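You operate a simulated robot arm through the tools that you are given. There is no shell and no other tool. Be economical: measure what you need, move in short steps, check, and stop when the job is done.

You run a simulated robot arm. Do the job below in one go: nothing can be reset, and whatever is moved stays where it is left.

JOB
Take the code card and leave it in the black tray. Take the white box and put it on the tiled bench. Take the clear jar on the cream bench and put it away on the slate bench. Fetch the purple box from the top of the island bench and set it on the cream bench. Take the green slide and leave it on the blue plate. Take the teal slide from the inside of the slide tray and put it on top of the teal wipe pack on the top of the island bench. Fetch the film card from the olive bench and set it on the top of the island bench. Put the blue box from the olive bench on the top of the island bench. Take the blue wipe pack on the ledge of the wall unit and put it away on the cream bench. Take the wash slide on the ledge of the wall unit and put it away on the in the slide rack. Open the left base drawer. Any order will do. Set down upright: clear jar.

Only the result counts: the job must be done as asked and must still hold three seconds after the hand-in. Knocking over, shifting, dropping, spilling or breaking anything else fails it.

ROBOT AND FRAMES
A 7-joint arm with a vacuum gripper on a trunk, on a base that drives. Base frame: it is fixed to the floor where the robot stands at the start and does not move with it; the origin is under the middle of the robot, x ahead of it, y to its left, z up. Units: m, rad, N and s.
With the tool pointing down near the work surface it reaches from about 0.1 to 0.64 m from the robot's upright axis, wherever it stands. Its first joint turns from -2.007 to 2.007 rad. Places, roughly: black tray (24x17x4 cm) [-1.1, -0.2, 0.9]; blue box [-2, -3.5, 1]; blue plate (13x9x3 cm) [1.4, -0.8, 0.9]; blue wipe pack [0.75, 2, 1]; clear jar [1, -0.5, 1]; code card [0.5, 0, 1]; cream bench [1.3, -0.3, 0.9]; film card [-2, -2.25, 1]; green slide [-1, -2.25, 1]; in the slide rack [-2.2, -5.6, 0.9]; left base drawer [1.9, 1.9, 0.3]; purple box [-1.5, -0.75, 1]; slate bench [-5, 0, 0.9]; teal slide [-1, -2.25, 1]; tiled bench [0.6, -2.5, 0.9]; top of the island bench [-1.7, -0.3, 0.9]; wash slide [1, 2, 1]; white box (10x12x8 cm) [1.3, -0.1, 0.9]; wipe pack [-1.75, 0, 1]. Payload 2.55 kg.
Tool frame: the origin (TCP) lies in the middle of the cups' lips, and z points out of the cups. The gripper has 1 cup of 0.044 m across, covering 0.044 by 0.044 m (tool x, y); the bellows give 0.02 m. With the vacuum on, a cup seals on a smooth face that it is pressed against (1 to 4 N); it does not hold porous or soft things. The pull reaches 55 N.
Orientation is that of the tool frame in the base frame, as [roll, pitch, yaw] about the fixed x, y, z axes, in that order (R = Rz(yaw) Ry(pitch) Rx(roll)). With the cups facing straight down, the tool's x points along the base's -x, its y along +y and its z along -z.

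CONTROLS
- The arm moves only by the tool play_rows. Its argument "steps" is a list of rows, each a list of 7 numbers: the shift along the base's x, y, z in units of 25 mm (1.0 is 25 mm), then the turn, a rotation vector about the base's x, y, z in units of 4 degrees (1.0 is 4 degrees), then the vacuum: 1 switches it on, 0 off. In form: [[tx, ty, tz, wx, wy, wz, valve], ...]. A call has 1 to 20 rows; each row shifts and turns the commanded pose from where the row before left it. A call with a number of a shift or a turn outside -1 to 1 is refused whole. Rows are played at 5 a second. More than 0.05 m and 0.15 rad between two rows, or a gripper value outside its range, and nothing of the call is played. A pose out of reach is approached as far as the arm can. The call stops where the force on the tool passes 40 N (or 10 N more than at its start, if that is more) or the arm is blocked; 0.2 s more then pass. The pull builds up within a second once a cup has sealed. Time passes only in rows, and 0.2 s behind the last, so rows that do not move give it time. The reply holds the time, the measured pose of the TCP, the force on the tool along the base axes and the pull of the vacuum, in the units named above and with some noise, with the torque about the TCP (base axes, N m) and any sound that the robot's microphone picked up.
- Cameras (640 x 400 px; columns grow to the right, rows downward): "scene" is now at [-0.0438, 0.1121, 1.7652]; the picture's right is [-0.97, -0.23, -0.00], its down [-0.20, 0.85, -0.50] and it looks along [0.11, -0.48, -0.87] (base axes); focal length 214 px, centre (320, 200). "wrist" rides on the gripper at [0.081, 0.006, -0.173] in the tool frame; the picture's right is [-0.08, 1.00, 0.00], its down [-0.89, -0.07, -0.45] and it looks along [-0.44, -0.04, 0.90] (tool axes); focal length 256 px, centre (320, 200). There is no depth. A picture from a camera that has moved, and an enlarged one, comes with that camera's place and axes in the base frame and with its lens.
- grab_frame(camera): a new picture of that camera. It takes no simulated time.
- move_column(by): slides the trunk up (or, below 0, down) by that many m; the arm and the scene camera ride with it, the base frame stays. It gives what a move gives, with no picture.
- drive_base(legs): drives the robot by 1 to 6 legs, each [ahead, left, turn to the left] in m, m and rad, along the robot's own axes; the way and the turn of a leg run together, so that a leg with both is an arc; at most 1.5 m and 3.142 rad a leg. The arm and the cameras ride along, it lands a little off, and it stops where it bumps. It gives what a move gives.
- turn_head(pan, tilt): turns the head with the scene camera to pan (to the left, within 2.705 rad either way) and tilt (down, from -0.506 to 1.204), counted from straight ahead of the robot. It gives what a move gives.
- close_up(camera, box): a new picture of the part [left, top, right, bottom] of that camera's present view, enlarged. It takes no simulated time.
- hand_in(): hands the job in; it is judged then, once.

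Work in short steps. Places have to be worked out from the pictures, the camera data and where the tool is seen: move nearer, look again, correct. Check each grasp and each placing, and mend what went wrong. You have 535 turns and 326 pictures in all, those below and enlarged ones among them. Switch the vacuum off and draw the arm clear of the work before you hand the job in, unless the task says otherwise; then end with one line.

The tools are called as name(argument=value, ...) on one line, values as JSON. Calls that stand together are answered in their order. play_rows: Moves the arm, as the interface text tells. Its arguments: {"type":"object","properties":{"steps":{"type":"array"}},"required":["steps"]} The other tools are called the same way: move_column (by) slides the trunk up or down; drive_base (legs) drives the base; turn_head (pan, tilt) turns the head that bears the scene camera; grab_frame (camera) takes a picture; close_up (camera, box) takes an enlarged picture of a part of a camera's view; hand_in () hands the job in.

At the start:

```text
time_s: 0.0
eef_pos: [-0.0715, -0.3912, 1.1584]
orientation: [3.141, -0.003, 3.141]
force: [0.7, 1.0, -0.2]
wrist_torque: [0.02, 0.02, -0.02]
pull: 0.1
trunk travel left (down, up): [-0.875, 0.115]
robot x, y, heading: [-0.0004, 0.0005, -0.0]
head pan, tilt: [-1.339, 1.052]
```

scene: 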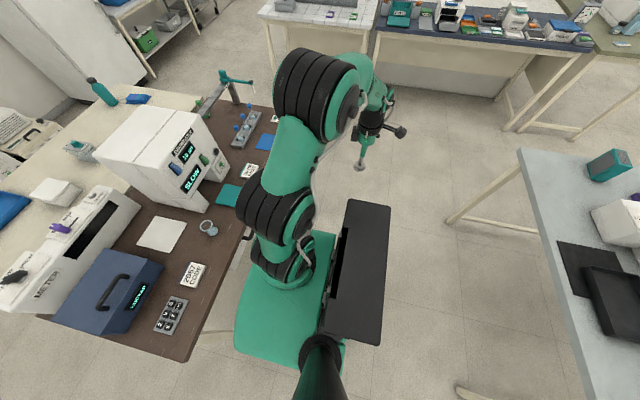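
wrist: 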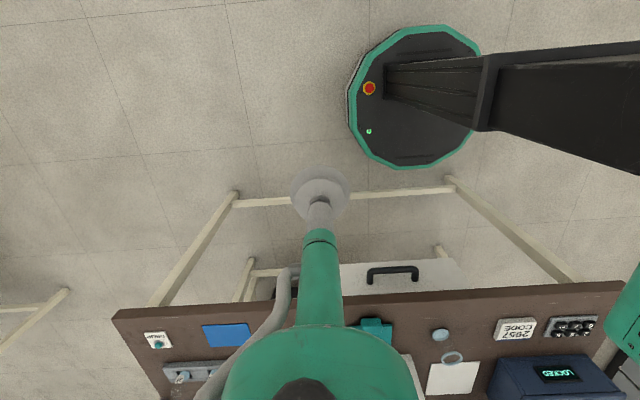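

I'll begin by surveying the room: head to straight ahead first.

turn_head(pan=0, tilt=0.75)

grab_frame(camera="scene")

```text
time_s: 1.5
eef_pos: [-0.0703, -0.3908, 1.1583]
orientation: [-3.14, 0.0, 3.14]
force: [0.1, -0.9, -0.3]
wrist_torque: [0.03, -0.02, -0.01]
pull: 0.0
trunk travel left (down, up): [-0.875, 0.115]
robot x, y, heading: [0.0003, -0.001, 0.003]
head pan, tilt: [0.0, 0.75]
```

```text
323 pictures are left
camera scene: at [0.0238, 0.1766, 1.7878], right [0.0, -1.0, 0.0], down [-0.68, 0.0, -0.73], along [0.73, 0.0, -0.68], focal length 214 px, centre (320, 200)
```

scene: 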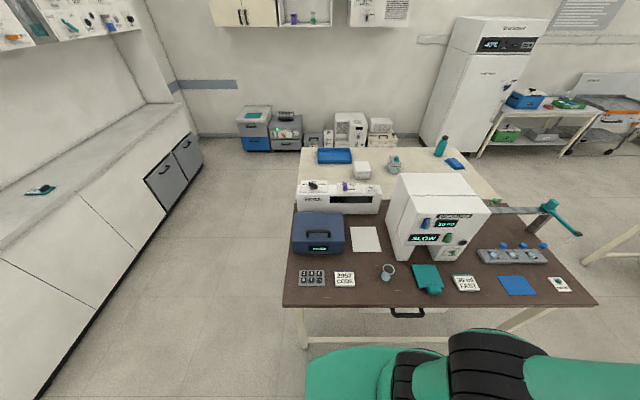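

Ahead lies a brown bench with a cream bench behind it, a wall counter to the left. I'll look left, behind and right too.

turn_head(pan=1.2, tilt=0.5)

grab_frame(camera="scene")

turn_head(pan=2.7, tilt=0.6)

grab_frame(camera="scene")

turn_head(pan=-2.5, tilt=0.6)

grab_frame(camera="scene")

turn_head(pan=-1.4, tilt=0.5)

grab_frame(camera="scene")

```text
time_s: 2.9
eef_pos: [-0.0707, -0.3905, 1.1582]
orientation: [-3.141, -0.001, 3.141]
force: [0.0, -0.9, -0.1]
wrist_torque: [0.01, 0.02, 0.0]
pull: 0.0
trunk travel left (down, up): [-0.875, 0.115]
robot x, y, heading: [0.0007, 0.0005, 0.001]
head pan, tilt: [1.201, 0.499]
```

```text
322 pictures are left
camera scene: at [-0.026, 0.2615, 1.8098], right [0.93, -0.36, 0.0], down [-0.17, -0.45, -0.88], along [0.32, 0.82, -0.48], focal length 214 px, centre (320, 200)
```

scene: 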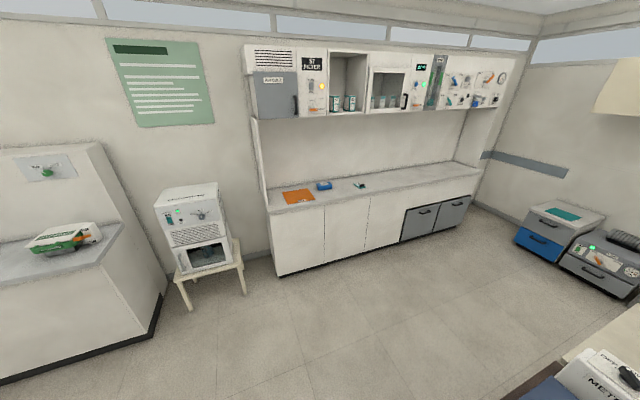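

```text
time_s: 4.5
eef_pos: [-0.0701, -0.3908, 1.1583]
orientation: [3.141, -0.001, 3.141]
force: [0.4, 0.0, 0.3]
wrist_torque: [0.03, 0.01, 0.03]
pull: 0.2
trunk travel left (down, up): [-0.875, 0.115]
robot x, y, heading: [0.0015, -0.0037, 0.002]
head pan, tilt: [2.7, 0.6]
```

```text
321 pictures are left
camera scene: at [-0.1389, 0.2146, 1.8007], right [0.43, 0.9, 0.0], down [0.51, -0.24, -0.83], along [-0.75, 0.35, -0.56], focal length 214 px, centre (320, 200)
```

scene: 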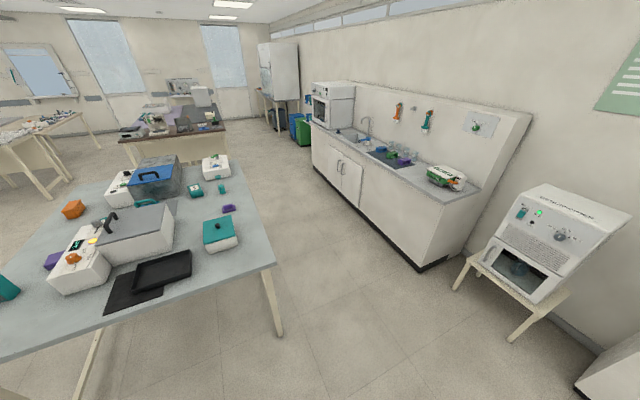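

```text
time_s: 8.6
eef_pos: [-0.0712, -0.3902, 1.1578]
orientation: [3.141, -0.001, 3.141]
force: [0.5, 0.6, -0.2]
wrist_torque: [-0.02, -0.01, 0.01]
pull: 0.0
trunk travel left (down, up): [-0.875, 0.115]
robot x, y, heading: [0.0051, 0.0024, -0.004]
head pan, tilt: [-2.499, 0.6]
```

```text
320 pictures are left
camera scene: at [-0.1298, 0.1237, 1.8007], right [-0.6, 0.8, 0.0], down [0.45, 0.34, -0.83], along [-0.66, -0.49, -0.56], focal length 214 px, centre (320, 200)
```

scene: 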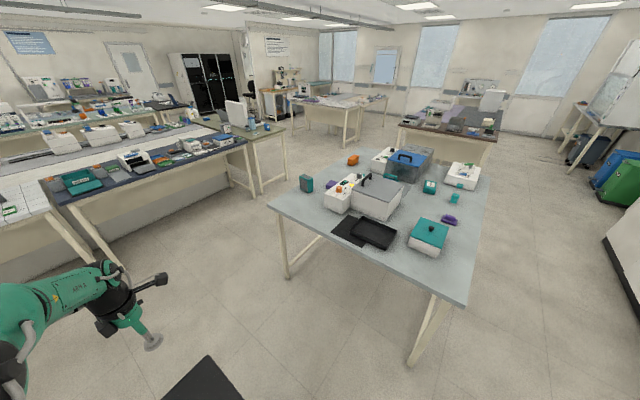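

```text
time_s: 9.9
eef_pos: [-0.0706, -0.3917, 1.1571]
orientation: [3.141, 0.001, -3.141]
force: [-0.4, -0.4, -1.1]
wrist_torque: [0.02, 0.01, 0.0]
pull: 0.1
trunk travel left (down, up): [-0.875, 0.115]
robot x, y, heading: [-0.0006, -0.0006, -0.003]
head pan, tilt: [-1.4, 0.499]
```

```text
319 pictures are left
camera scene: at [-0.0436, 0.087, 1.8098], right [-0.99, -0.17, 0.0], down [-0.08, 0.47, -0.88], along [0.15, -0.87, -0.48], focal length 214 px, centre (320, 200)
```

scene: 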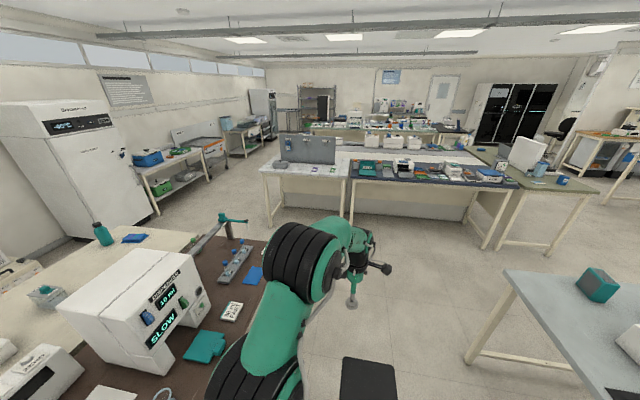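

The layout is clear: brown/cream benches ahead, wall unit on the left, island behind, navy/tiled/olive benches to the right. First the code card: I swing the arm round to the front at height 1.16, staying clear of the machine.

play_rows(steps=[[1, 0.1, 0.2, 0, 0, 1, 0], [1, 0.1, 0.2, 0, 0, 1, 0], [1, 0.1, 0.2, 0, 0, 1, 0], [1, 0.2, 0.2, 0, 0, 1, 0], [1, 0.2, 0.2, 0, 0, 1, 0], [1, 0.3, 0.2, 0, 0, 1, 0], [1, 0.4, 0.2, 0, 0, 1, 0], [1, 0.4, 0, 0, 0, 1, 0], [1, 0.5, 0, 0, 0, 1, 0], [0.9, 0.6, 0, 0, 0, 1, 0], [0.9, 0.7, 0, 0, 0, 1, 0], [0.8, 0.8, 0, 0, 0, 1, 0], [0.7, 0.9, 0, 0, 0, 1, 0], [0.6, 1, 0, 0, 0, 1, 0], [0.5, 1, 0, 0, 0, 1, 0], [0.4, 1, 0, 0, 0, 1, 0], [0.4, 1, 0, 0, 0, 1, 0], [0.3, 1, 0, 0, 0, 1, 0], [0.3, 1, 0, 0, 0, 1, 0], [0.2, 1, 0, 0, 0, 1, 0]])

turn_head(pan=0, tilt=0.9)

grab_frame(camera="scene")

grab_frame(camera="wrist")

```text
time_s: 14.1
eef_pos: [0.3043, -0.0821, 1.1935]
orientation: [-3.14, 0.0, -1.745]
force: [0.1, -0.4, 0.1]
wrist_torque: [-0.01, -0.01, -0.01]
pull: 0.1
trunk travel left (down, up): [-0.875, 0.115]
robot x, y, heading: [0.0025, 0.0009, -0.0]
head pan, tilt: [-1.4, 0.499]
```

```text
time_s: 15.6
eef_pos: [0.3049, -0.0806, 1.1917]
orientation: [-3.141, -0.001, -1.744]
force: [0.1, -0.3, 0.6]
wrist_torque: [0.01, 0.0, -0.01]
pull: 0.1
trunk travel left (down, up): [-0.875, 0.115]
robot x, y, heading: [0.0001, -0.0013, -0.0]
head pan, tilt: [0.0, 0.901]
```

```text
318 pictures are left
camera scene: at [0.0166, 0.1768, 1.7759], right [0.0, -1.0, 0.0], down [-0.78, 0.0, -0.62], along [0.62, 0.0, -0.78], focal length 214 px, centre (320, 200)
```

scene: 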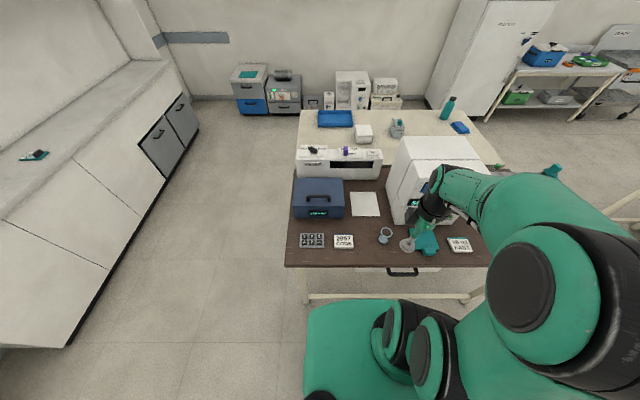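

```text
317 pictures are left
camera wrist: at [0.2834, -0.1602, 1.3644], right [-0.97, 0.25, 0.0], down [0.23, 0.87, 0.45], along [0.11, 0.43, -0.9], focal length 256 px, centre (320, 200)
```

wrist: 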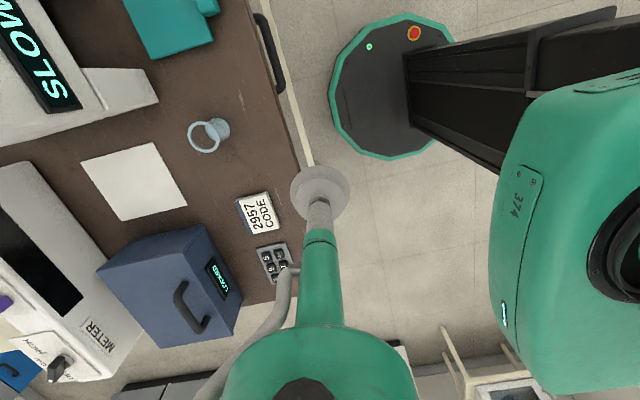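

The card shows at about [0.467, 0.06]. I move above it and down to z≈1.0, then look.

play_rows(steps=[[0.8, 0.7, -0.5, 0, 0, 0, 0], [0.8, 0.7, -0.5, 0, 0, 0, 0], [0.8, 0.7, -1, 0, 0, 0, 0], [0.8, 0.7, -1, 0, 0, 0, 0], [0.8, 0.7, -1, 0, 0, 0, 0], [0.8, 0.7, -1, 0, 0, 0, 0], [0.8, 0.7, -1, 0, 0, 0, 0], [0.8, 0.7, -1, 0, 0, 0, 0]])

grab_frame(camera="wrist")

```text
time_s: 17.4
eef_pos: [0.4637, 0.0595, 1.0133]
orientation: [-3.141, 0.0, -1.745]
force: [-0.8, 0.0, 0.2]
wrist_torque: [-0.04, 0.01, -0.02]
pull: 0.1
trunk travel left (down, up): [-0.875, 0.115]
robot x, y, heading: [0.002, 0.0015, 0.001]
head pan, tilt: [0.0, 0.901]
```

```text
316 pictures are left
camera wrist: at [0.4439, -0.0186, 1.1847], right [-0.97, 0.25, 0.0], down [0.23, 0.87, 0.44], along [0.11, 0.43, -0.9], focal length 256 px, centre (320, 200)
```

wrist: 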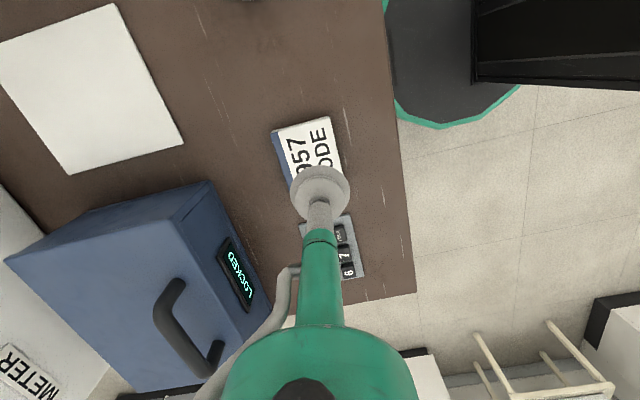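

The card is under the cup (≈[0.47, 0.057]). I descend carefully with vacuum on.

play_rows(steps=[[0.2, 0, -1, 0, 0, 0, 1], [0, 0, -1, 0, 0, 0, 1], [0, 0, -1, 0, 0, 0, 1], [0, 0, -0.3, 0, 0, 0, 1], [0, 0, -0.2, 0, 0, 0, 1], [0, 0, 0, 0, 0, 0, 1]])

```text
time_s: 18.8
eef_pos: [0.4705, 0.0564, 0.9306]
orientation: [3.142, 0.0, -1.746]
force: [0.4, 0.9, -0.1]
wrist_torque: [0.0, 0.0, -0.01]
pull: 0.0
trunk travel left (down, up): [-0.875, 0.115]
robot x, y, heading: [-0.0013, -0.0014, -0.007]
head pan, tilt: [0.0, 0.901]
```

No contact at 0.931; continue down in small steps.

play_rows(steps=[[0, 0, -0.3, 0, 0, 0, 1], [0, 0, -0.2, 0, 0, 0, 1], [0, 0, -0.2, 0, 0, 0, 1], [0, 0, 0, 0, 0, 0, 1]])

```text
time_s: 19.8
eef_pos: [0.4698, 0.0563, 0.9124]
orientation: [3.141, 0.001, -1.746]
force: [-0.1, 0.4, -0.3]
wrist_torque: [-0.03, 0.0, -0.01]
pull: 0.1
trunk travel left (down, up): [-0.875, 0.115]
robot x, y, heading: [-0.0023, 0.0024, 0.0]
head pan, tilt: [0.0, 0.901]
```

play_rows(steps=[[0, 0, -0.2, 0, 0, 0, 1], [0, 0, -0.2, 0, 0, 0, 1], [0, 0, 0, 0, 0, 0, 1]])

grab_frame(camera="wrist")

```text
time_s: 20.6
eef_pos: [0.4698, 0.0569, 0.9012]
orientation: [-3.141, 0.0, -1.745]
force: [-0.8, -0.2, 0.5]
wrist_torque: [0.02, -0.02, 0.02]
pull: 54.5
trunk travel left (down, up): [-0.875, 0.115]
robot x, y, heading: [-0.0019, -0.0042, 0.004]
head pan, tilt: [0.0, 0.901]
```

```text
315 pictures are left
camera wrist: at [0.449, -0.0213, 1.0737], right [-0.97, 0.25, 0.0], down [0.22, 0.87, 0.45], along [0.11, 0.43, -0.9], focal length 256 px, centre (320, 200)
```

wrist: 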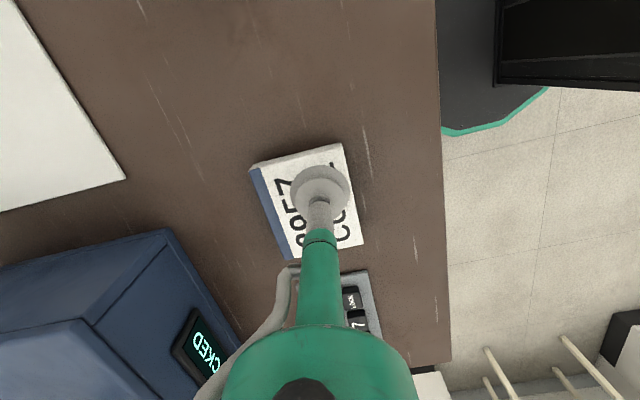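

Sealed (pull 54.5 N). Lift and retract, then back away from the bench.

play_rows(steps=[[0, 0, 1, 0, 0, 0, 1], [0, 0, 1, 0, 0, 0, 1], [0, 0, 1, 0, 0, 0, 1], [0, 0, 1, 0, 0, 0, 1], [0, 0, 1, 0, 0, 0, 1], [0, 0, 1, 0, 0, 0, 1], [-0.6, -0.3, 1, 0, 0, 0, 1], [-0.8, -0.3, 1, 0, 0, 0, 1], [-0.8, -0.3, 1, 0, 0, 0, 1], [-0.8, -0.3, 1, 0, 0, 0, 1], [-0.8, -0.3, 0, 0, 0, 0, 1], [-0.8, -0.3, 0, 0, 0, 0, 1]])

drive_base(legs=[[-0.28, 0, 0], [0, 0, 1.57], [0, 0, 1.57]])

grab_frame(camera="scene")

grab_frame(camera="wrist")

```text
time_s: 23.2
eef_pos: [0.3527, 0.0116, 1.1521]
orientation: [-3.141, -0.001, -1.745]
force: [-0.3, -0.3, -0.1]
wrist_torque: [0.01, -0.04, 0.0]
pull: 54.8
trunk travel left (down, up): [-0.875, 0.115]
robot x, y, heading: [-0.0013, -0.0007, 0.001]
head pan, tilt: [0.0, 0.901]
```

```text
time_s: 32.8
eef_pos: [-0.633, -0.0124, 1.1514]
orientation: [3.141, 0.001, 1.396]
force: [0.0, 0.0, -0.1]
wrist_torque: [0.0, 0.02, 0.0]
pull: 55.1
trunk travel left (down, up): [-0.875, 0.115]
robot x, y, heading: [-0.2801, -0.0011, 3.144]
head pan, tilt: [0.0, 0.901]
```

```text
314 pictures are left
camera scene: at [-0.2932, -0.1771, 1.7759], right [0.0, 1.0, 0.0], down [0.78, 0.0, -0.62], along [-0.62, 0.0, -0.78], focal length 214 px, centre (320, 200)
```

scene: 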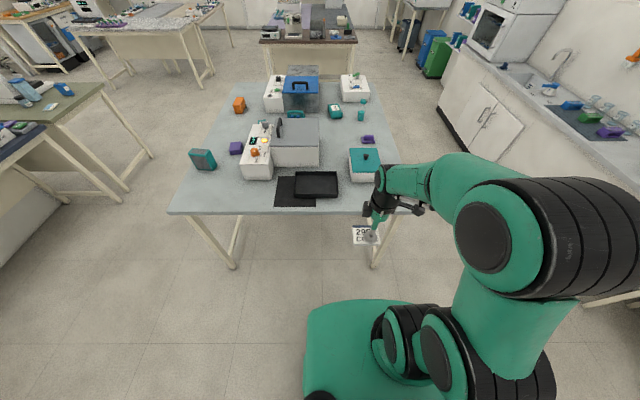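

```text
313 pictures are left
camera wrist: at [-0.6131, 0.0667, 1.3238], right [0.97, -0.25, 0.0], down [-0.23, -0.87, 0.45], along [-0.11, -0.43, -0.9], focal length 256 px, centre (320, 200)
```

wrist: 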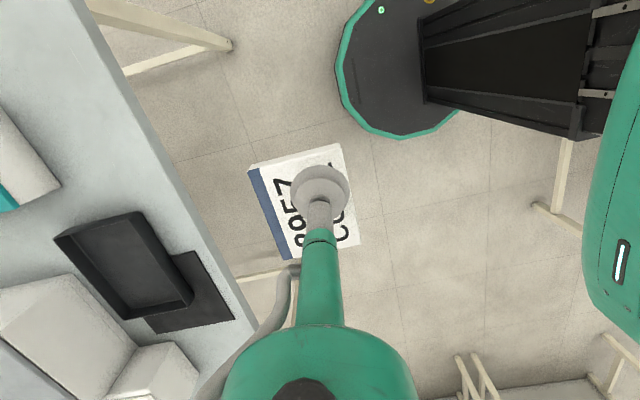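

Precise driving. Tray is at about [-1.09, -0.19]; I drive closer, 0.28 ahead and 0.15 to the left.

drive_base(legs=[[0.27, 0.15, 0]])

grab_frame(camera="wrist")

grab_frame(camera="scene")

```text
time_s: 34.9
eef_pos: [-0.9098, -0.1537, 1.1521]
orientation: [3.14, -0.001, 1.388]
force: [0.2, -0.9, -0.5]
wrist_torque: [-0.01, -0.05, -0.02]
pull: 55.2
trunk travel left (down, up): [-0.875, 0.115]
robot x, y, heading: [-0.5549, -0.1455, 3.133]
head pan, tilt: [0.0, 0.901]
```

```text
312 pictures are left
camera wrist: at [-0.8902, -0.0761, 1.3238], right [0.97, -0.26, 0.0], down [-0.23, -0.86, 0.45], along [-0.12, -0.43, -0.9], focal length 256 px, centre (320, 200)
```

wrist: 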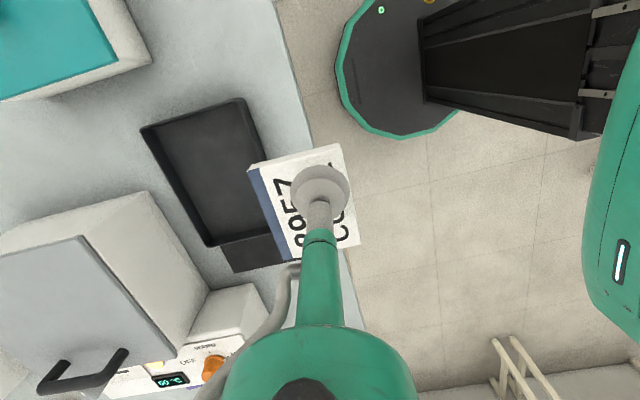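

```text
311 pictures are left
camera scene: at [-0.5719, -0.3218, 1.7759], right [0.01, 1.0, 0.0], down [0.78, -0.01, -0.62], along [-0.62, 0.01, -0.78], focal length 214 px, centre (320, 200)
```

scene: 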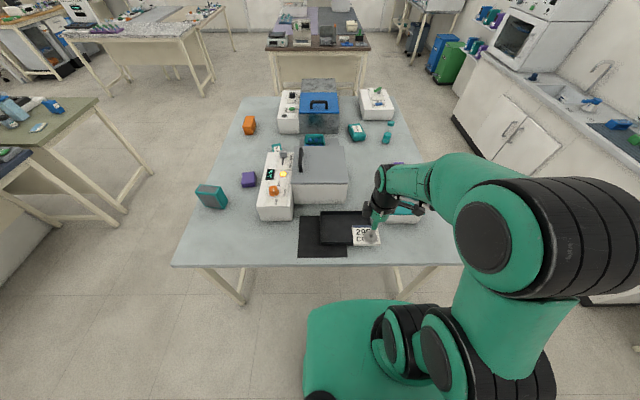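

Tray centre ≈[-1.10, -0.175]. Move the card over it and lower.

play_rows(steps=[[-1, -0.1, 0, 0, 0, 0, 1], [-1, -0.1, 0, 0, 0, 0, 1], [-1, -0.1, 0, 0, 0, 0, 1], [-1, -0.1, 0, 0, 0, 0, 1], [-1, -0.1, 0, 0, 0, 0, 1], [-1, -0.1, 0, 0, 0, 0, 1], [-1, -0.1, -0.5, 0, 0, 0, 1], [-0.6, -0.1, -1, 0, 0, 0, 1], [0, 0, -1, 0, 0, 0, 1], [0, 0, -1, 0, 0, 0, 1], [0, 0, -1, 0, 0, 0, 1], [0, 0, -1, 0, 0, 0, 1]])

grab_frame(camera="wrist")

```text
time_s: 37.5
eef_pos: [-1.1009, -0.1732, 1.0124]
orientation: [3.14, 0.0, 1.388]
force: [-0.1, -0.4, -0.6]
wrist_torque: [-0.04, -0.03, 0.01]
pull: 54.7
trunk travel left (down, up): [-0.875, 0.115]
robot x, y, heading: [-0.5559, -0.145, 3.136]
head pan, tilt: [0.0, 0.901]
```

```text
310 pictures are left
camera wrist: at [-1.0804, -0.0947, 1.1846], right [0.97, -0.26, 0.0], down [-0.23, -0.86, 0.45], along [-0.11, -0.43, -0.9], focal length 256 px, centre (320, 200)
```

wrist: 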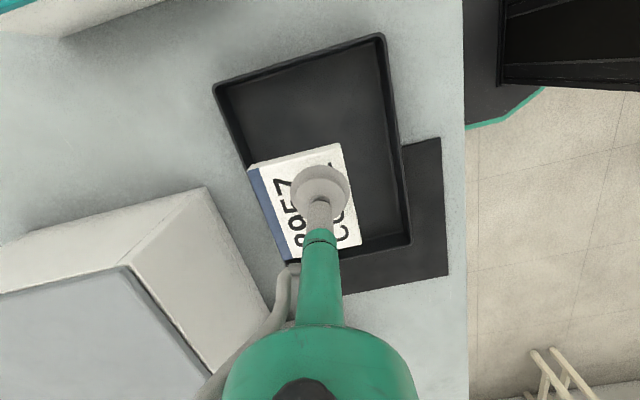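

Centred over the tray. Lower until contact.

play_rows(steps=[[0, 0, -1, 0, 0, 0, 1], [0, 0, -1, 0, 0, 0, 1], [0, 0, -0.5, 0, 0, 0, 1], [0, 0, -0.3, 0, 0, 0, 1], [0, 0, -0.2, 0, 0, 0, 1], [0, 0, -0.2, 0, 0, 0, 1]])

```text
time_s: 38.9
eef_pos: [-1.1, -0.1746, 0.9343]
orientation: [3.142, 0.001, 1.389]
force: [-0.7, -0.9, -1.3]
wrist_torque: [0.0, 0.01, -0.01]
pull: 55.0
trunk travel left (down, up): [-0.875, 0.115]
robot x, y, heading: [-0.5566, -0.1466, 3.132]
head pan, tilt: [0.0, 0.901]
```

play_rows(steps=[[0, 0, -0.2, 0, 0, 0, 1], [0, 0, -0.2, 0, 0, 0, 1], [0, 0, -0.2, 0, 0, 0, 1], [0, 0, 0, 0, 0, 0, 1]])

```text
time_s: 39.9
eef_pos: [-1.1005, -0.1746, 0.9198]
orientation: [3.14, 0.0, 1.387]
force: [0.7, -0.5, -1.2]
wrist_torque: [0.02, 0.01, -0.03]
pull: 54.7
trunk travel left (down, up): [-0.875, 0.115]
robot x, y, heading: [-0.5562, -0.1461, 3.132]
head pan, tilt: [0.0, 0.901]
```

play_rows(steps=[[0, 0, -0.15, 0, 0, 0, 1], [0, 0, -0.15, 0, 0, 0, 1], [0, 0, 0, 0, 0, 0, 1]])

grab_frame(camera="wrist")

```text
time_s: 40.7
eef_pos: [-1.1001, -0.1746, 0.9135]
orientation: [-3.141, -0.001, 1.388]
force: [-0.6, 0.1, -0.5]
wrist_torque: [0.0, 0.03, -0.02]
pull: 54.7
trunk travel left (down, up): [-0.875, 0.115]
robot x, y, heading: [-0.5563, -0.1452, 3.135]
head pan, tilt: [0.0, 0.901]
```

```text
309 pictures are left
camera wrist: at [-1.0802, -0.096, 1.0845], right [0.97, -0.26, 0.0], down [-0.23, -0.86, 0.45], along [-0.12, -0.43, -0.9], focal length 256 px, centre (320, 200)
```

wrist: 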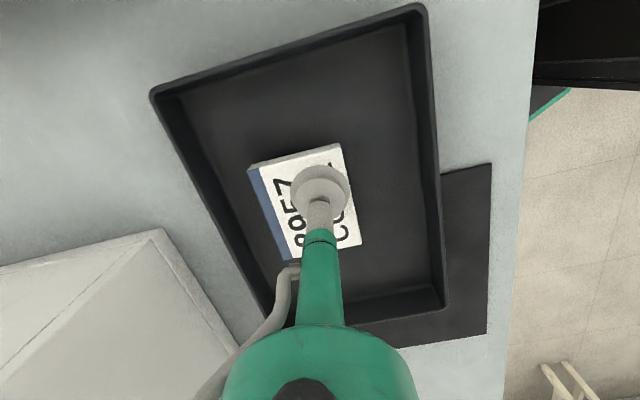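

Card is well inside the tray; a little further until a firm contact shows.

play_rows(steps=[[0, 0, -0.12, 0, 0, 0, 1], [0, 0, -0.12, 0, 0, 0, 1], [0, 0, 0, 0, 0, 0, 1]])

```text
time_s: 41.5
eef_pos: [-1.1013, -0.1736, 0.9073]
orientation: [-3.141, -0.001, 1.386]
force: [-0.6, -0.3, -0.3]
wrist_torque: [-0.03, 0.0, -0.02]
pull: 54.8
trunk travel left (down, up): [-0.875, 0.115]
robot x, y, heading: [-0.5579, -0.1458, 3.127]
head pan, tilt: [0.0, 0.901]
```

play_rows(steps=[[0, 0, -0.12, 0, 0, 0, 1], [0, 0, -0.12, 0, 0, 0, 1], [0, 0, 0, 0, 0, 0, 1]])

```text
time_s: 42.3
eef_pos: [-1.101, -0.1742, 0.9036]
orientation: [-3.136, 0.001, 1.387]
force: [2.8, 0.7, 19.5]
wrist_torque: [-0.47, -0.19, 0.03]
pull: 55.0
trunk travel left (down, up): [-0.875, 0.115]
robot x, y, heading: [-0.5535, -0.1447, 3.135]
head pan, tilt: [0.0, 0.901]
```

Contact (19 N). Ease up slightly, release, and rise.

play_rows(steps=[[0, 0, 0.1, 0, 0, 0, 0], [0, 0, 0, 0, 0, 0, 0], [0, 0, 0, 0, 0, 0, 0], [0, 0, 0.3, 0, 0, 0, 0], [0, 0, 0.5, 0, 0, 0, 0], [0, 0, 1, 0, 0, 0, 0], [0, 0, 1, 0, 0, 0, 0], [0, 0, 1, 0, 0, 0, 0], [0, 0, 1, 0, 0, 0, 0], [0, 0, 1, 0, 0, 0, 0], [0, 0, 1, 0, 0, 0, 0], [0, 0, 1, 0, 0, 0, 0]])

grab_frame(camera="wrist")

```text
time_s: 44.9
eef_pos: [-1.0999, -0.1766, 1.0967]
orientation: [-3.142, 0.0, 1.387]
force: [-0.4, 0.0, 0.4]
wrist_torque: [-0.01, 0.04, 0.01]
pull: 0.0
trunk travel left (down, up): [-0.875, 0.115]
robot x, y, heading: [-0.555, -0.1454, 3.134]
head pan, tilt: [0.0, 0.901]
```

```text
308 pictures are left
camera wrist: at [-1.0795, -0.0982, 1.2695], right [0.97, -0.26, 0.0], down [-0.23, -0.86, 0.45], along [-0.12, -0.43, -0.9], focal length 256 px, centre (320, 200)
```

wrist: 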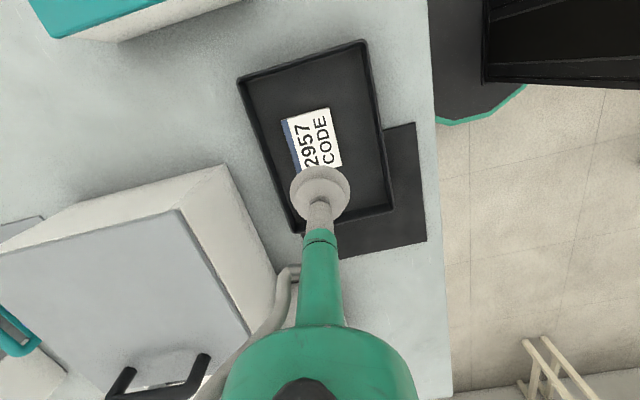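

Code card rests in the tray. Next the purple box at ≈[-1.38, -0.70]: retract, and drive round to the island's long side facing +y.

play_rows(steps=[[0, 0, 1, 0, 0, 0, 0], [0, 0, 1, 0, 0, 0, 0], [1, 0, 0.5, 0, 0, 0, 0], [1, 0, 0, 0, 0, 0, 0], [1, 0, 0, 0, 0, 0, 0], [1, 0, 0, 0, 0, 0, 0], [1, 0, 0, 0, 0, 0, 0], [1, 0, 0, 0, 0, 0, 0], [1, 0, 0, 0, 0, 0, 0], [1, 0, 0, 0, 0, 0, 0]])

drive_base(legs=[[-0.3, 0, 0], [0, 1.2, 0], [0, 0, -1.571], [0, 1.12, 0]])

grab_frame(camera="wrist")

grab_frame(camera="scene")

```text
time_s: 47.1
eef_pos: [-0.895, -0.1764, 1.1549]
orientation: [-3.138, 0.0, 1.387]
force: [1.3, -0.3, -0.1]
wrist_torque: [0.03, 0.01, -0.01]
pull: 0.0
out of reach, approached as far as the arm can: row 2
trunk travel left (down, up): [-0.875, 0.115]
robot x, y, heading: [-0.5563, -0.1469, 3.133]
head pan, tilt: [0.0, 0.901]
```

```text
time_s: 64.0
eef_pos: [-1.3845, -0.9835, 1.1536]
orientation: [3.141, -0.001, -0.183]
force: [0.4, -0.6, -0.4]
wrist_torque: [0.02, -0.03, 0.04]
pull: 0.1
trunk travel left (down, up): [-0.875, 0.115]
robot x, y, heading: [-1.3542, -1.3239, 1.56]
head pan, tilt: [0.0, 0.901]
```

```text
307 pictures are left
camera wrist: at [-1.3079, -1.0038, 1.3251], right [-0.26, -0.97, 0.0], down [-0.86, 0.23, 0.45], along [-0.43, 0.12, -0.9], focal length 256 px, centre (320, 200)
```

wrist: 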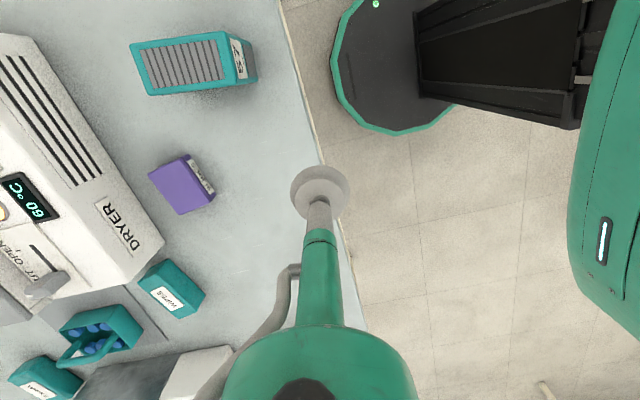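

```text
306 pictures are left
camera scene: at [-1.53, -1.3061, 1.7759], right [1.0, -0.01, 0.0], down [-0.01, -0.78, -0.62], along [0.01, 0.62, -0.78], focal length 214 px, centre (320, 200)
```

scene: 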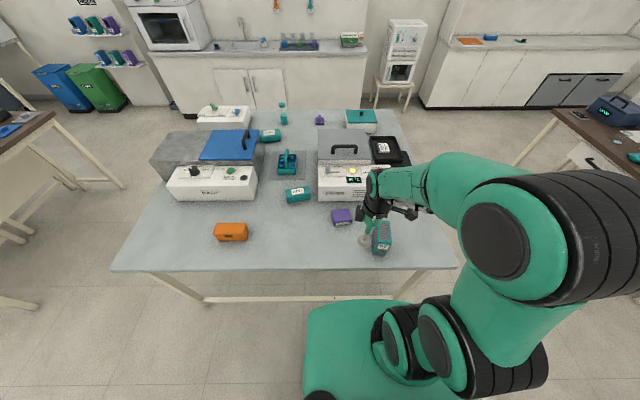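

Purple box ≈[-1.41, -0.745]. Move over it, down to ≈1.03, and look.

play_rows(steps=[[-0.1, 1, 0, 0, 0, 0, 0], [-0.1, 1, 0, 0, 0, 0, 0], [-0.1, 1, 0, 0, 0, 0, 0], [-0.1, 1, 0, 0, 0, 0, 0], [-0.1, 1, -0.5, 0, 0, 0, 0], [-0.1, 1, -0.5, 0, 0, 0, 0], [-0.1, 1, -1, 0, 0, 0, 0], [-0.1, 1, -1, 0, 0, 0, 0], [-0.1, 1, -1, 0, 0, 0, 0], [-0.1, 0.5, -1, 0, 0, 0, 0]])

grab_frame(camera="wrist")

```text
time_s: 66.2
eef_pos: [-1.4094, -0.7431, 1.0269]
orientation: [3.14, 0.0, -0.183]
force: [-0.9, -0.4, 0.3]
wrist_torque: [0.01, -0.01, 0.0]
pull: 0.1
trunk travel left (down, up): [-0.875, 0.115]
robot x, y, heading: [-1.3534, -1.3247, 1.563]
head pan, tilt: [0.0, 0.901]
```

```text
305 pictures are left
camera wrist: at [-1.332, -0.7636, 1.1985], right [-0.26, -0.97, 0.0], down [-0.86, 0.23, 0.45], along [-0.43, 0.12, -0.9], focal length 256 px, centre (320, 200)
```

wrist: 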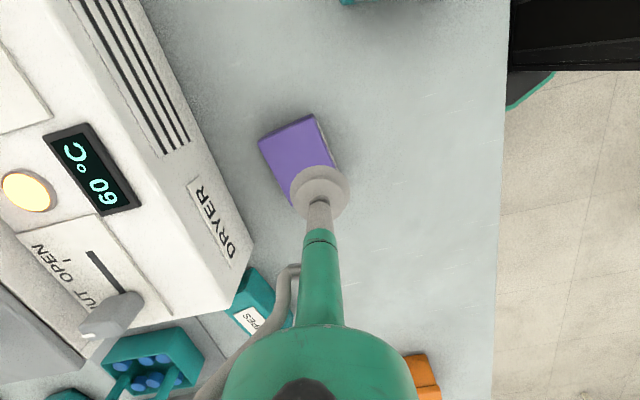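

Box centre ≈[-1.40, -0.725]. Shift and descend with vacuum on.

play_rows(steps=[[0.3, 0.7, -0.5, 0, 0, 0, 1], [0, 0, -0.7, 0, 0, 0, 1], [0, 0, -0.3, 0, 0, 0, 1], [0, 0, -0.3, 0, 0, 0, 1], [0, 0, -0.2, 0, 0, 0, 1], [0, 0, -0.2, 0, 0, 0, 1], [0, 0, -0.2, 0, 0, 0, 1], [0, 0, 0, 0, 0, 0, 1]])

grab_frame(camera="wrist")

```text
time_s: 68.0
eef_pos: [-1.4044, -0.7282, 0.9679]
orientation: [3.14, -0.001, -0.182]
force: [0.4, -0.1, 0.6]
wrist_torque: [-0.01, 0.03, -0.01]
pull: 0.0
trunk travel left (down, up): [-0.875, 0.115]
robot x, y, heading: [-1.356, -1.3232, 1.56]
head pan, tilt: [0.0, 0.901]
```

```text
304 pictures are left
camera wrist: at [-1.3258, -0.7487, 1.14], right [-0.26, -0.97, 0.0], down [-0.86, 0.23, 0.45], along [-0.43, 0.12, -0.9], focal length 256 px, centre (320, 200)
```

wrist: 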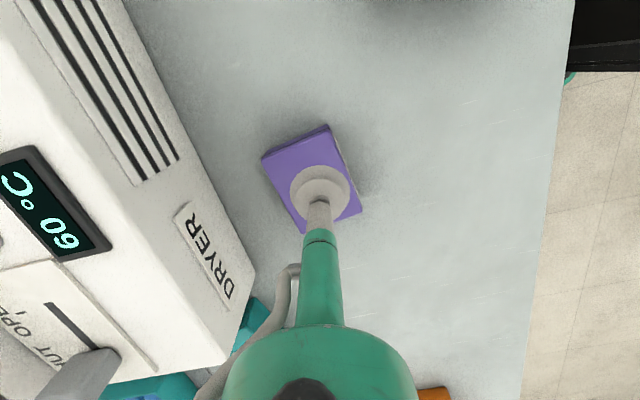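

Well centred; descend further in small steps.

play_rows(steps=[[0, 0, -0.2, 0, 0, 0, 1], [0, 0, -0.2, 0, 0, 0, 1], [0, 0, -0.2, 0, 0, 0, 1], [0, 0, -0.2, 0, 0, 0, 1], [0, 0, 0, 0, 0, 0, 1]])

```text
time_s: 69.2
eef_pos: [-1.4034, -0.7287, 0.9476]
orientation: [-3.141, 0.0, -0.184]
force: [-0.6, 0.3, 0.3]
wrist_torque: [0.0, 0.04, -0.01]
pull: 0.1
trunk travel left (down, up): [-0.875, 0.115]
robot x, y, heading: [-1.3518, -1.3232, 1.562]
head pan, tilt: [0.0, 0.901]
```

play_rows(steps=[[0, 0, -0.15, 0, 0, 0, 1], [0, 0, -0.15, 0, 0, 0, 1], [0, 0, -0.15, 0, 0, 0, 1], [0, 0, 0, 0, 0, 0, 1]])

```text
time_s: 70.2
eef_pos: [-1.4012, -0.7281, 0.9358]
orientation: [-3.141, 0.001, -0.182]
force: [-0.1, -1.2, 0.2]
wrist_torque: [0.02, 0.0, -0.03]
pull: 0.2
trunk travel left (down, up): [-0.875, 0.115]
robot x, y, heading: [-1.3528, -1.3251, 1.558]
head pan, tilt: [0.0, 0.901]
```

play_rows(steps=[[0, 0, -0.15, 0, 0, 0, 1], [0, 0, -0.15, 0, 0, 0, 1], [0, 0, 0, 0, 0, 0, 1]])

grab_frame(camera="wrist")

```text
time_s: 71.0
eef_pos: [-1.4033, -0.7279, 0.9294]
orientation: [3.142, -0.001, -0.183]
force: [-0.7, 1.3, 0.1]
wrist_torque: [-0.02, 0.02, 0.0]
pull: 0.0
trunk travel left (down, up): [-0.875, 0.115]
robot x, y, heading: [-1.3541, -1.3238, 1.563]
head pan, tilt: [0.0, 0.901]
```

```text
303 pictures are left
camera wrist: at [-1.3251, -0.7493, 1.1008], right [-0.26, -0.97, 0.0], down [-0.86, 0.23, 0.45], along [-0.43, 0.12, -0.9], focal length 256 px, centre (320, 200)
```

wrist: 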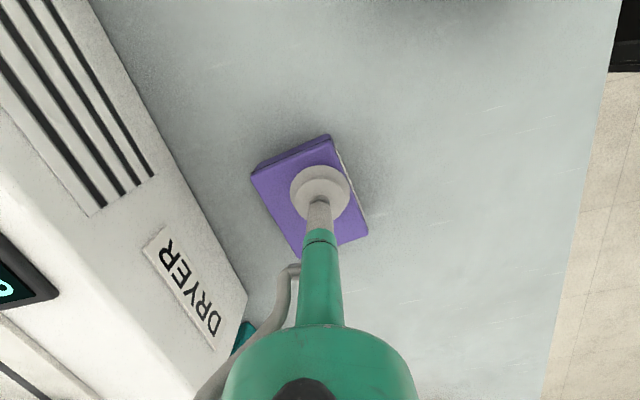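

play_rows(steps=[[0, 0, -0.12, 0, 0, 0, 1], [0, 0, -0.12, 0, 0, 0, 1], [0, 0, -0.12, 0, 0, 0, 1], [0, 0, 0, 0, 0, 0, 1]])

```text
time_s: 72.0
eef_pos: [-1.4038, -0.7289, 0.9192]
orientation: [-3.141, 0.0, -0.182]
force: [0.0, 0.2, -0.3]
wrist_torque: [0.0, -0.02, -0.01]
pull: 55.0
trunk travel left (down, up): [-0.875, 0.115]
robot x, y, heading: [-1.3551, -1.3222, 1.561]
head pan, tilt: [0.0, 0.901]
```

Sealed at 0.919. Lift, retract and back off, then drive along the aisle toward the far side of the cream bench.

play_rows(steps=[[0, 0, 1, 0, 0, 0, 1], [0, 0, 1, 0, 0, 0, 1], [0, 0, 1, 0, 0, 0, 1], [0, 0, 1, 0, 0, 0, 1], [0, -0.3, 1, 0, 0, 0, 1], [0, -0.5, 1, 0, 0, 0, 1], [0, -1, 1, 0, 0, 0, 1], [0, -1, 1, 0, 0, 0, 1], [0, -1, 1, 0, 0, 0, 1], [0, -1, 0.5, 0, 0, 0, 1], [0, -1, 0, 0, 0, 0, 1], [0, -1, 0, 0, 0, 0, 1], [0, -1, 0, 0, 0, 0, 1], [0, -1, 0, 0, 0, 0, 1], [0, -1, 0, 0, 0, 0, 1]])

drive_base(legs=[[-0.2, 0, 0], [0, -1.5, 0], [0, -1.5, 0], [0, -0.4, 0]])

grab_frame(camera="scene")

```text
time_s: 75.2
eef_pos: [-1.4036, -0.973, 1.1606]
orientation: [3.142, -0.002, -0.186]
force: [0.1, -0.9, -1.5]
wrist_torque: [-0.02, -0.03, 0.0]
pull: 54.8
trunk travel left (down, up): [-0.875, 0.115]
robot x, y, heading: [-1.3547, -1.321, 1.562]
head pan, tilt: [0.0, 0.901]
```

```text
time_s: 92.9
eef_pos: [1.9837, -1.2702, 1.1597]
orientation: [-3.14, 0.0, -0.209]
force: [-0.3, 0.0, -1.2]
wrist_torque: [0.0, 0.01, 0.02]
pull: 54.9
trunk travel left (down, up): [-0.875, 0.115]
robot x, y, heading: [2.0247, -1.6235, 1.538]
head pan, tilt: [0.0, 0.901]
```

```text
302 pictures are left
camera scene: at [1.8488, -1.6022, 1.776], right [1.0, -0.03, 0.0], down [-0.03, -0.78, -0.62], along [0.02, 0.62, -0.78], focal length 214 px, centre (320, 200)
```

scene: 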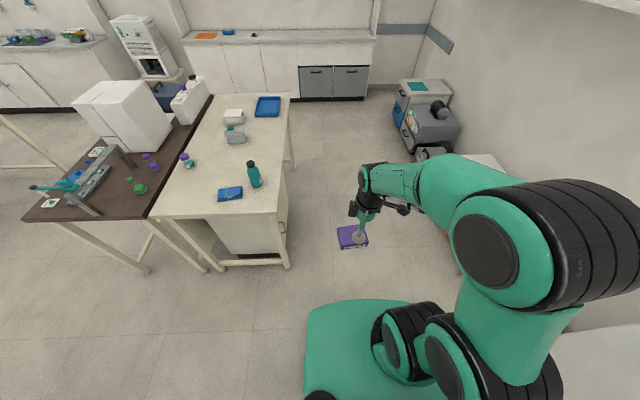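

The cream bench spans x 1.02–1.66, y −0.99–0.25, with plate, bottle, jar and white box on it. Turn to face −x and slide to y≈−0.5.

drive_base(legs=[[0, 0, 1.604], [0, -1.12, 0]])

grab_frame(camera="scene")

grab_frame(camera="wrist")

```text
time_s: 102.5
eef_pos: [1.6641, -0.558, 1.1588]
orientation: [3.141, -0.001, 1.424]
force: [0.3, -0.2, -1.1]
wrist_torque: [0.04, 0.01, 0.02]
pull: 55.5
trunk travel left (down, up): [-0.875, 0.115]
robot x, y, heading: [2.0132, -0.4967, -3.115]
head pan, tilt: [0.0, 0.901]
```

```text
301 pictures are left
camera scene: at [2.0029, -0.6731, 1.7759], right [-0.03, 1.0, 0.0], down [0.78, 0.02, -0.62], along [-0.62, -0.02, -0.78], focal length 214 px, centre (320, 200)
```

scene: 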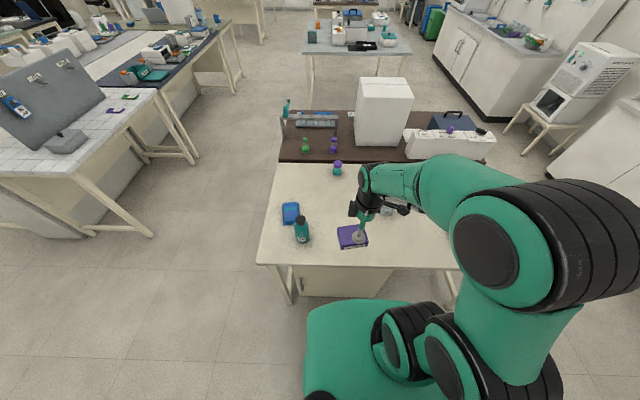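

```text
300 pictures are left
camera wrist: at [1.6812, -0.4786, 1.3314], right [0.97, -0.22, 0.0], down [-0.2, -0.87, 0.45], along [-0.1, -0.43, -0.9], focal length 256 px, centre (320, 200)
```

wrist: 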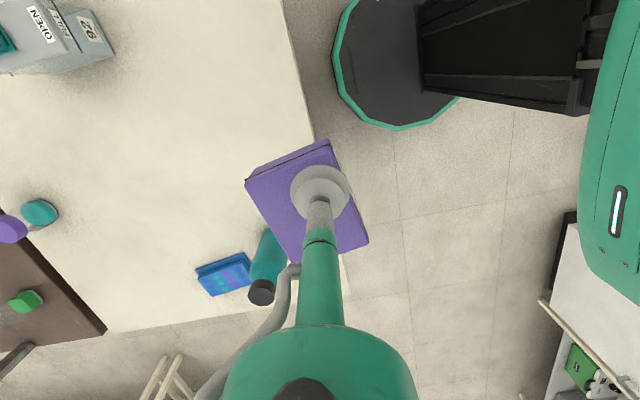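

Clear space at ≈[1.51, −0.54]. Move there and lower to just above.

play_rows(steps=[[-1, 0, 0, 0, 0, 0, 1], [-1, 0, 0, 0, 0, 0, 1], [-1, 0.2, -1, 0, 0, 0, 1], [-1, 0.2, -1, 0, 0, 0, 1], [-1, 0.2, -1, 0, 0, 0, 1], [-1, 0, -1, 0, 0, 0, 1], [0, 0, -1, 0, 0, 0, 1], [0, 0, -1, 0, 0, 0, 1], [0, 0, -1, 0, 0, 0, 1], [0, 0, -1, 0, 0, 0, 1], [0, 0, -0.6, 0, 0, 0, 1]])

play_rows(steps=[[0, 0, -0.15, 0, 0, 0, 1], [0, 0, -0.15, 0, 0, 0, 1], [0, 0, -0.15, 0, 0, 0, 1], [0, 0, 0, 0, 0, 0, 1]])

```text
time_s: 104.9
eef_pos: [1.5145, -0.5434, 0.9454]
orientation: [3.142, 0.0, 1.424]
force: [-0.4, 0.7, -1.4]
wrist_torque: [0.01, -0.05, 0.02]
pull: 55.5
trunk travel left (down, up): [-0.875, 0.115]
robot x, y, heading: [2.011, -0.4985, -3.116]
head pan, tilt: [0.0, 0.901]
```

```text
time_s: 105.9
eef_pos: [1.5144, -0.5451, 0.9354]
orientation: [3.141, -0.001, 1.423]
force: [-0.1, 0.4, -1.1]
wrist_torque: [0.02, 0.0, 0.0]
pull: 55.0
trunk travel left (down, up): [-0.875, 0.115]
robot x, y, heading: [2.0119, -0.498, -3.117]
head pan, tilt: [0.0, 0.901]
```

play_rows(steps=[[0, 0, -0.15, 0, 0, 0, 1], [0, 0, -0.15, 0, 0, 0, 1], [0, 0, -0.1, 0, 0, 0, 1], [0, 0, 0, 0, 0, 0, 1]])

```text
time_s: 106.9
eef_pos: [1.5138, -0.5431, 0.9222]
orientation: [-3.141, -0.001, 1.425]
force: [0.1, 1.0, -1.0]
wrist_torque: [0.05, -0.03, 0.0]
pull: 55.3
trunk travel left (down, up): [-0.875, 0.115]
robot x, y, heading: [2.0122, -0.4965, -3.112]
head pan, tilt: [0.0, 0.901]
```

play_rows(steps=[[0, 0, -0.1, 0, 0, 0, 1], [0, 0, -0.1, 0, 0, 0, 1], [0, 0, 0, 0, 0, 0, 1]])

```text
time_s: 107.7
eef_pos: [1.5139, -0.5428, 0.9182]
orientation: [3.14, 0.0, 1.424]
force: [-0.3, 0.4, -1.4]
wrist_torque: [0.06, -0.03, 0.01]
pull: 54.7
trunk travel left (down, up): [-0.875, 0.115]
robot x, y, heading: [2.0112, -0.4949, -3.112]
head pan, tilt: [0.0, 0.901]
```

play_rows(steps=[[0, 0, -0.1, 0, 0, 0, 1], [0, 0, -0.1, 0, 0, 0, 1], [0, 0, 0, 0, 0, 0, 1]])

```text
time_s: 108.5
eef_pos: [1.515, -0.5425, 0.9152]
orientation: [-3.138, 0.002, 1.426]
force: [2.6, 0.4, 17.1]
wrist_torque: [-0.35, 0.03, 0.11]
pull: 55.2
trunk travel left (down, up): [-0.875, 0.115]
robot x, y, heading: [2.0129, -0.499, -3.119]
head pan, tilt: [0.0, 0.901]
```

Contact; release and rise.

play_rows(steps=[[0, 0, 0.08, 0, 0, 0, 0], [0, 0, 0, 0, 0, 0, 0], [0, 0, 0, 0, 0, 0, 0], [0, 0, 0.3, 0, 0, 0, 0], [0, 0, 0.5, 0, 0, 0, 0], [0, 0, 1, 0, 0, 0, 0], [0, 0, 1, 0, 0, 0, 0], [0, 0, 1, 0, 0, 0, 0], [0, 0, 1, 0, 0, 0, 0], [0, 0, 1, 0, 0, 0, 0], [0, 0, 1, 0, 0, 0, 0], [0, 0, 1, 0, 0, 0, 0], [0, 0, 1, 0, 0, 0, 0], [0.5, 0, 1, 0, 0, 0, 0], [1, 0, 1, 0, 0, 0, 0], [1, 0, 0, 0, 0, 0, 0], [1, 0, 0, 0, 0, 0, 0]])

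drive_base(legs=[[0.05, -0.32, 0]])

grab_frame(camera="scene")

grab_frame(camera="wrist")

```text
time_s: 112.1
eef_pos: [1.6002, -0.5434, 1.1827]
orientation: [-3.139, -0.001, 1.424]
force: [0.9, 0.4, 0.3]
wrist_torque: [-0.02, 0.02, 0.0]
pull: 0.2
trunk travel left (down, up): [-0.875, 0.115]
robot x, y, heading: [2.0097, -0.4984, -3.114]
head pan, tilt: [0.0, 0.901]
```

```text
time_s: 114.2
eef_pos: [1.5421, -0.2398, 1.1829]
orientation: [-3.14, 0.0, 1.429]
force: [-0.4, -0.4, 0.6]
wrist_torque: [-0.05, -0.02, -0.03]
pull: 0.1
trunk travel left (down, up): [-0.875, 0.115]
robot x, y, heading: [1.9549, -0.192, -3.105]
head pan, tilt: [0.0, 0.901]
```

```text
299 pictures are left
camera scene: at [1.9452, -0.3666, 1.776], right [-0.03, 1.0, 0.0], down [0.78, 0.03, -0.62], along [-0.62, -0.02, -0.78], focal length 214 px, centre (320, 200)
```

scene: 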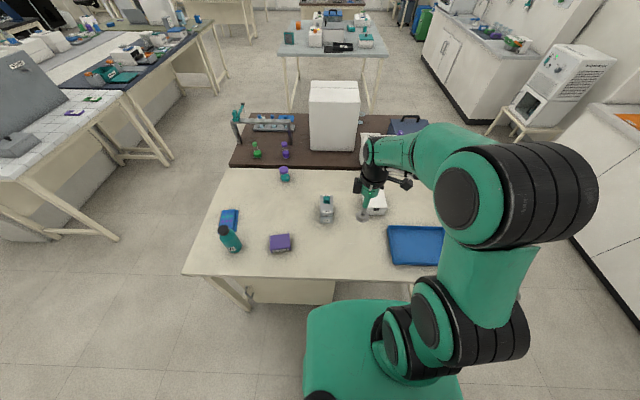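

```text
298 pictures are left
camera wrist: at [1.558, -0.1606, 1.3541], right [0.98, -0.22, 0.0], down [-0.2, -0.87, 0.45], along [-0.1, -0.43, -0.9], focal length 256 px, centre (320, 200)
```

wrist: 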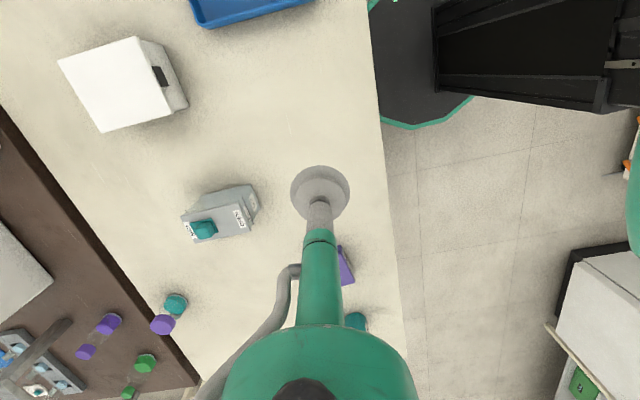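

White box top centre ≈[1.28, −0.115]; I need to come ~5 cm closer. Close-up the jar as well.

close_up(camera="wrist", box=[130, 150, 290, 250])

drive_base(legs=[[0.05, -0.07, -0.036]])

```text
4.00 times, centred on (210, 200) of wrist
camera zoom: at [1.558, -0.1606, 1.3541], right [0.98, -0.22, 0.0], down [-0.2, -0.87, 0.45], along [-0.1, -0.43, -0.9], focal length 1024 px, centre (760, 200)
```

zoom: 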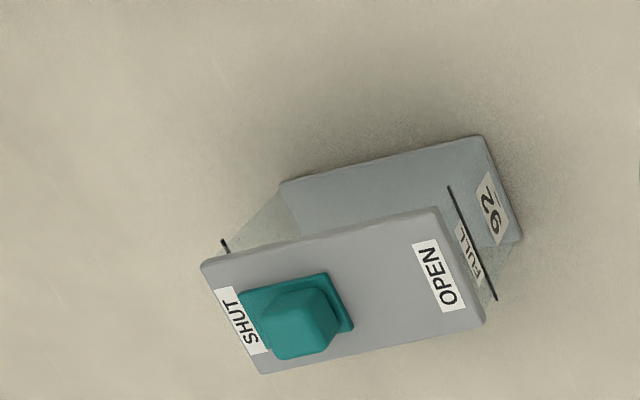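

```text
time_s: 115.3
eef_pos: [1.4877, -0.1558, 1.1829]
orientation: [3.141, -0.002, 1.394]
force: [-0.3, 0.7, -0.9]
wrist_torque: [-0.01, -0.01, -0.01]
pull: 0.0
trunk travel left (down, up): [-0.875, 0.115]
robot x, y, heading: [1.9059, -0.1191, 3.137]
head pan, tilt: [0.0, 0.901]
```

Driving close worked. Move over the white box and look.

play_rows(steps=[[-1, 0.2, 0, 0, 0, 0, 0], [-1, 0.2, 0, 0, 0, 0, 0], [-1, 0.2, 0, 0, 0, 0, 0], [-1, 0.2, -0.5, 0, 0, 0, 0], [-1, 0.2, -1, 0, 0, 0, 0], [-1, 0.2, -1, 0, 0, 0, 0], [-1, 0.2, -1, 0, 0, 0, 0], [-1, 0.2, -1, 0, 0, 0, 0], [-0.4, 0.2, -1, 0, 0, 0, 0]])

grab_frame(camera="wrist")

```text
time_s: 117.3
eef_pos: [1.2803, -0.1102, 1.0417]
orientation: [3.141, 0.001, 1.393]
force: [-0.3, 0.5, 0.4]
wrist_torque: [0.0, -0.02, 0.0]
pull: 0.1
out of reach, approached as far as the arm can: row 3
trunk travel left (down, up): [-0.875, 0.115]
robot x, y, heading: [1.9031, -0.1177, 3.137]
head pan, tilt: [0.0, 0.901]
```

```text
296 pictures are left
camera wrist: at [1.3012, -0.0308, 1.2131], right [0.97, -0.25, 0.0], down [-0.23, -0.87, 0.45], along [-0.11, -0.43, -0.9], focal length 256 px, centre (320, 200)
```

wrist: 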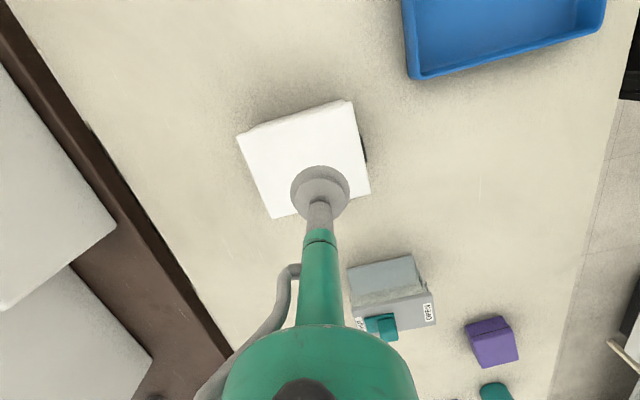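

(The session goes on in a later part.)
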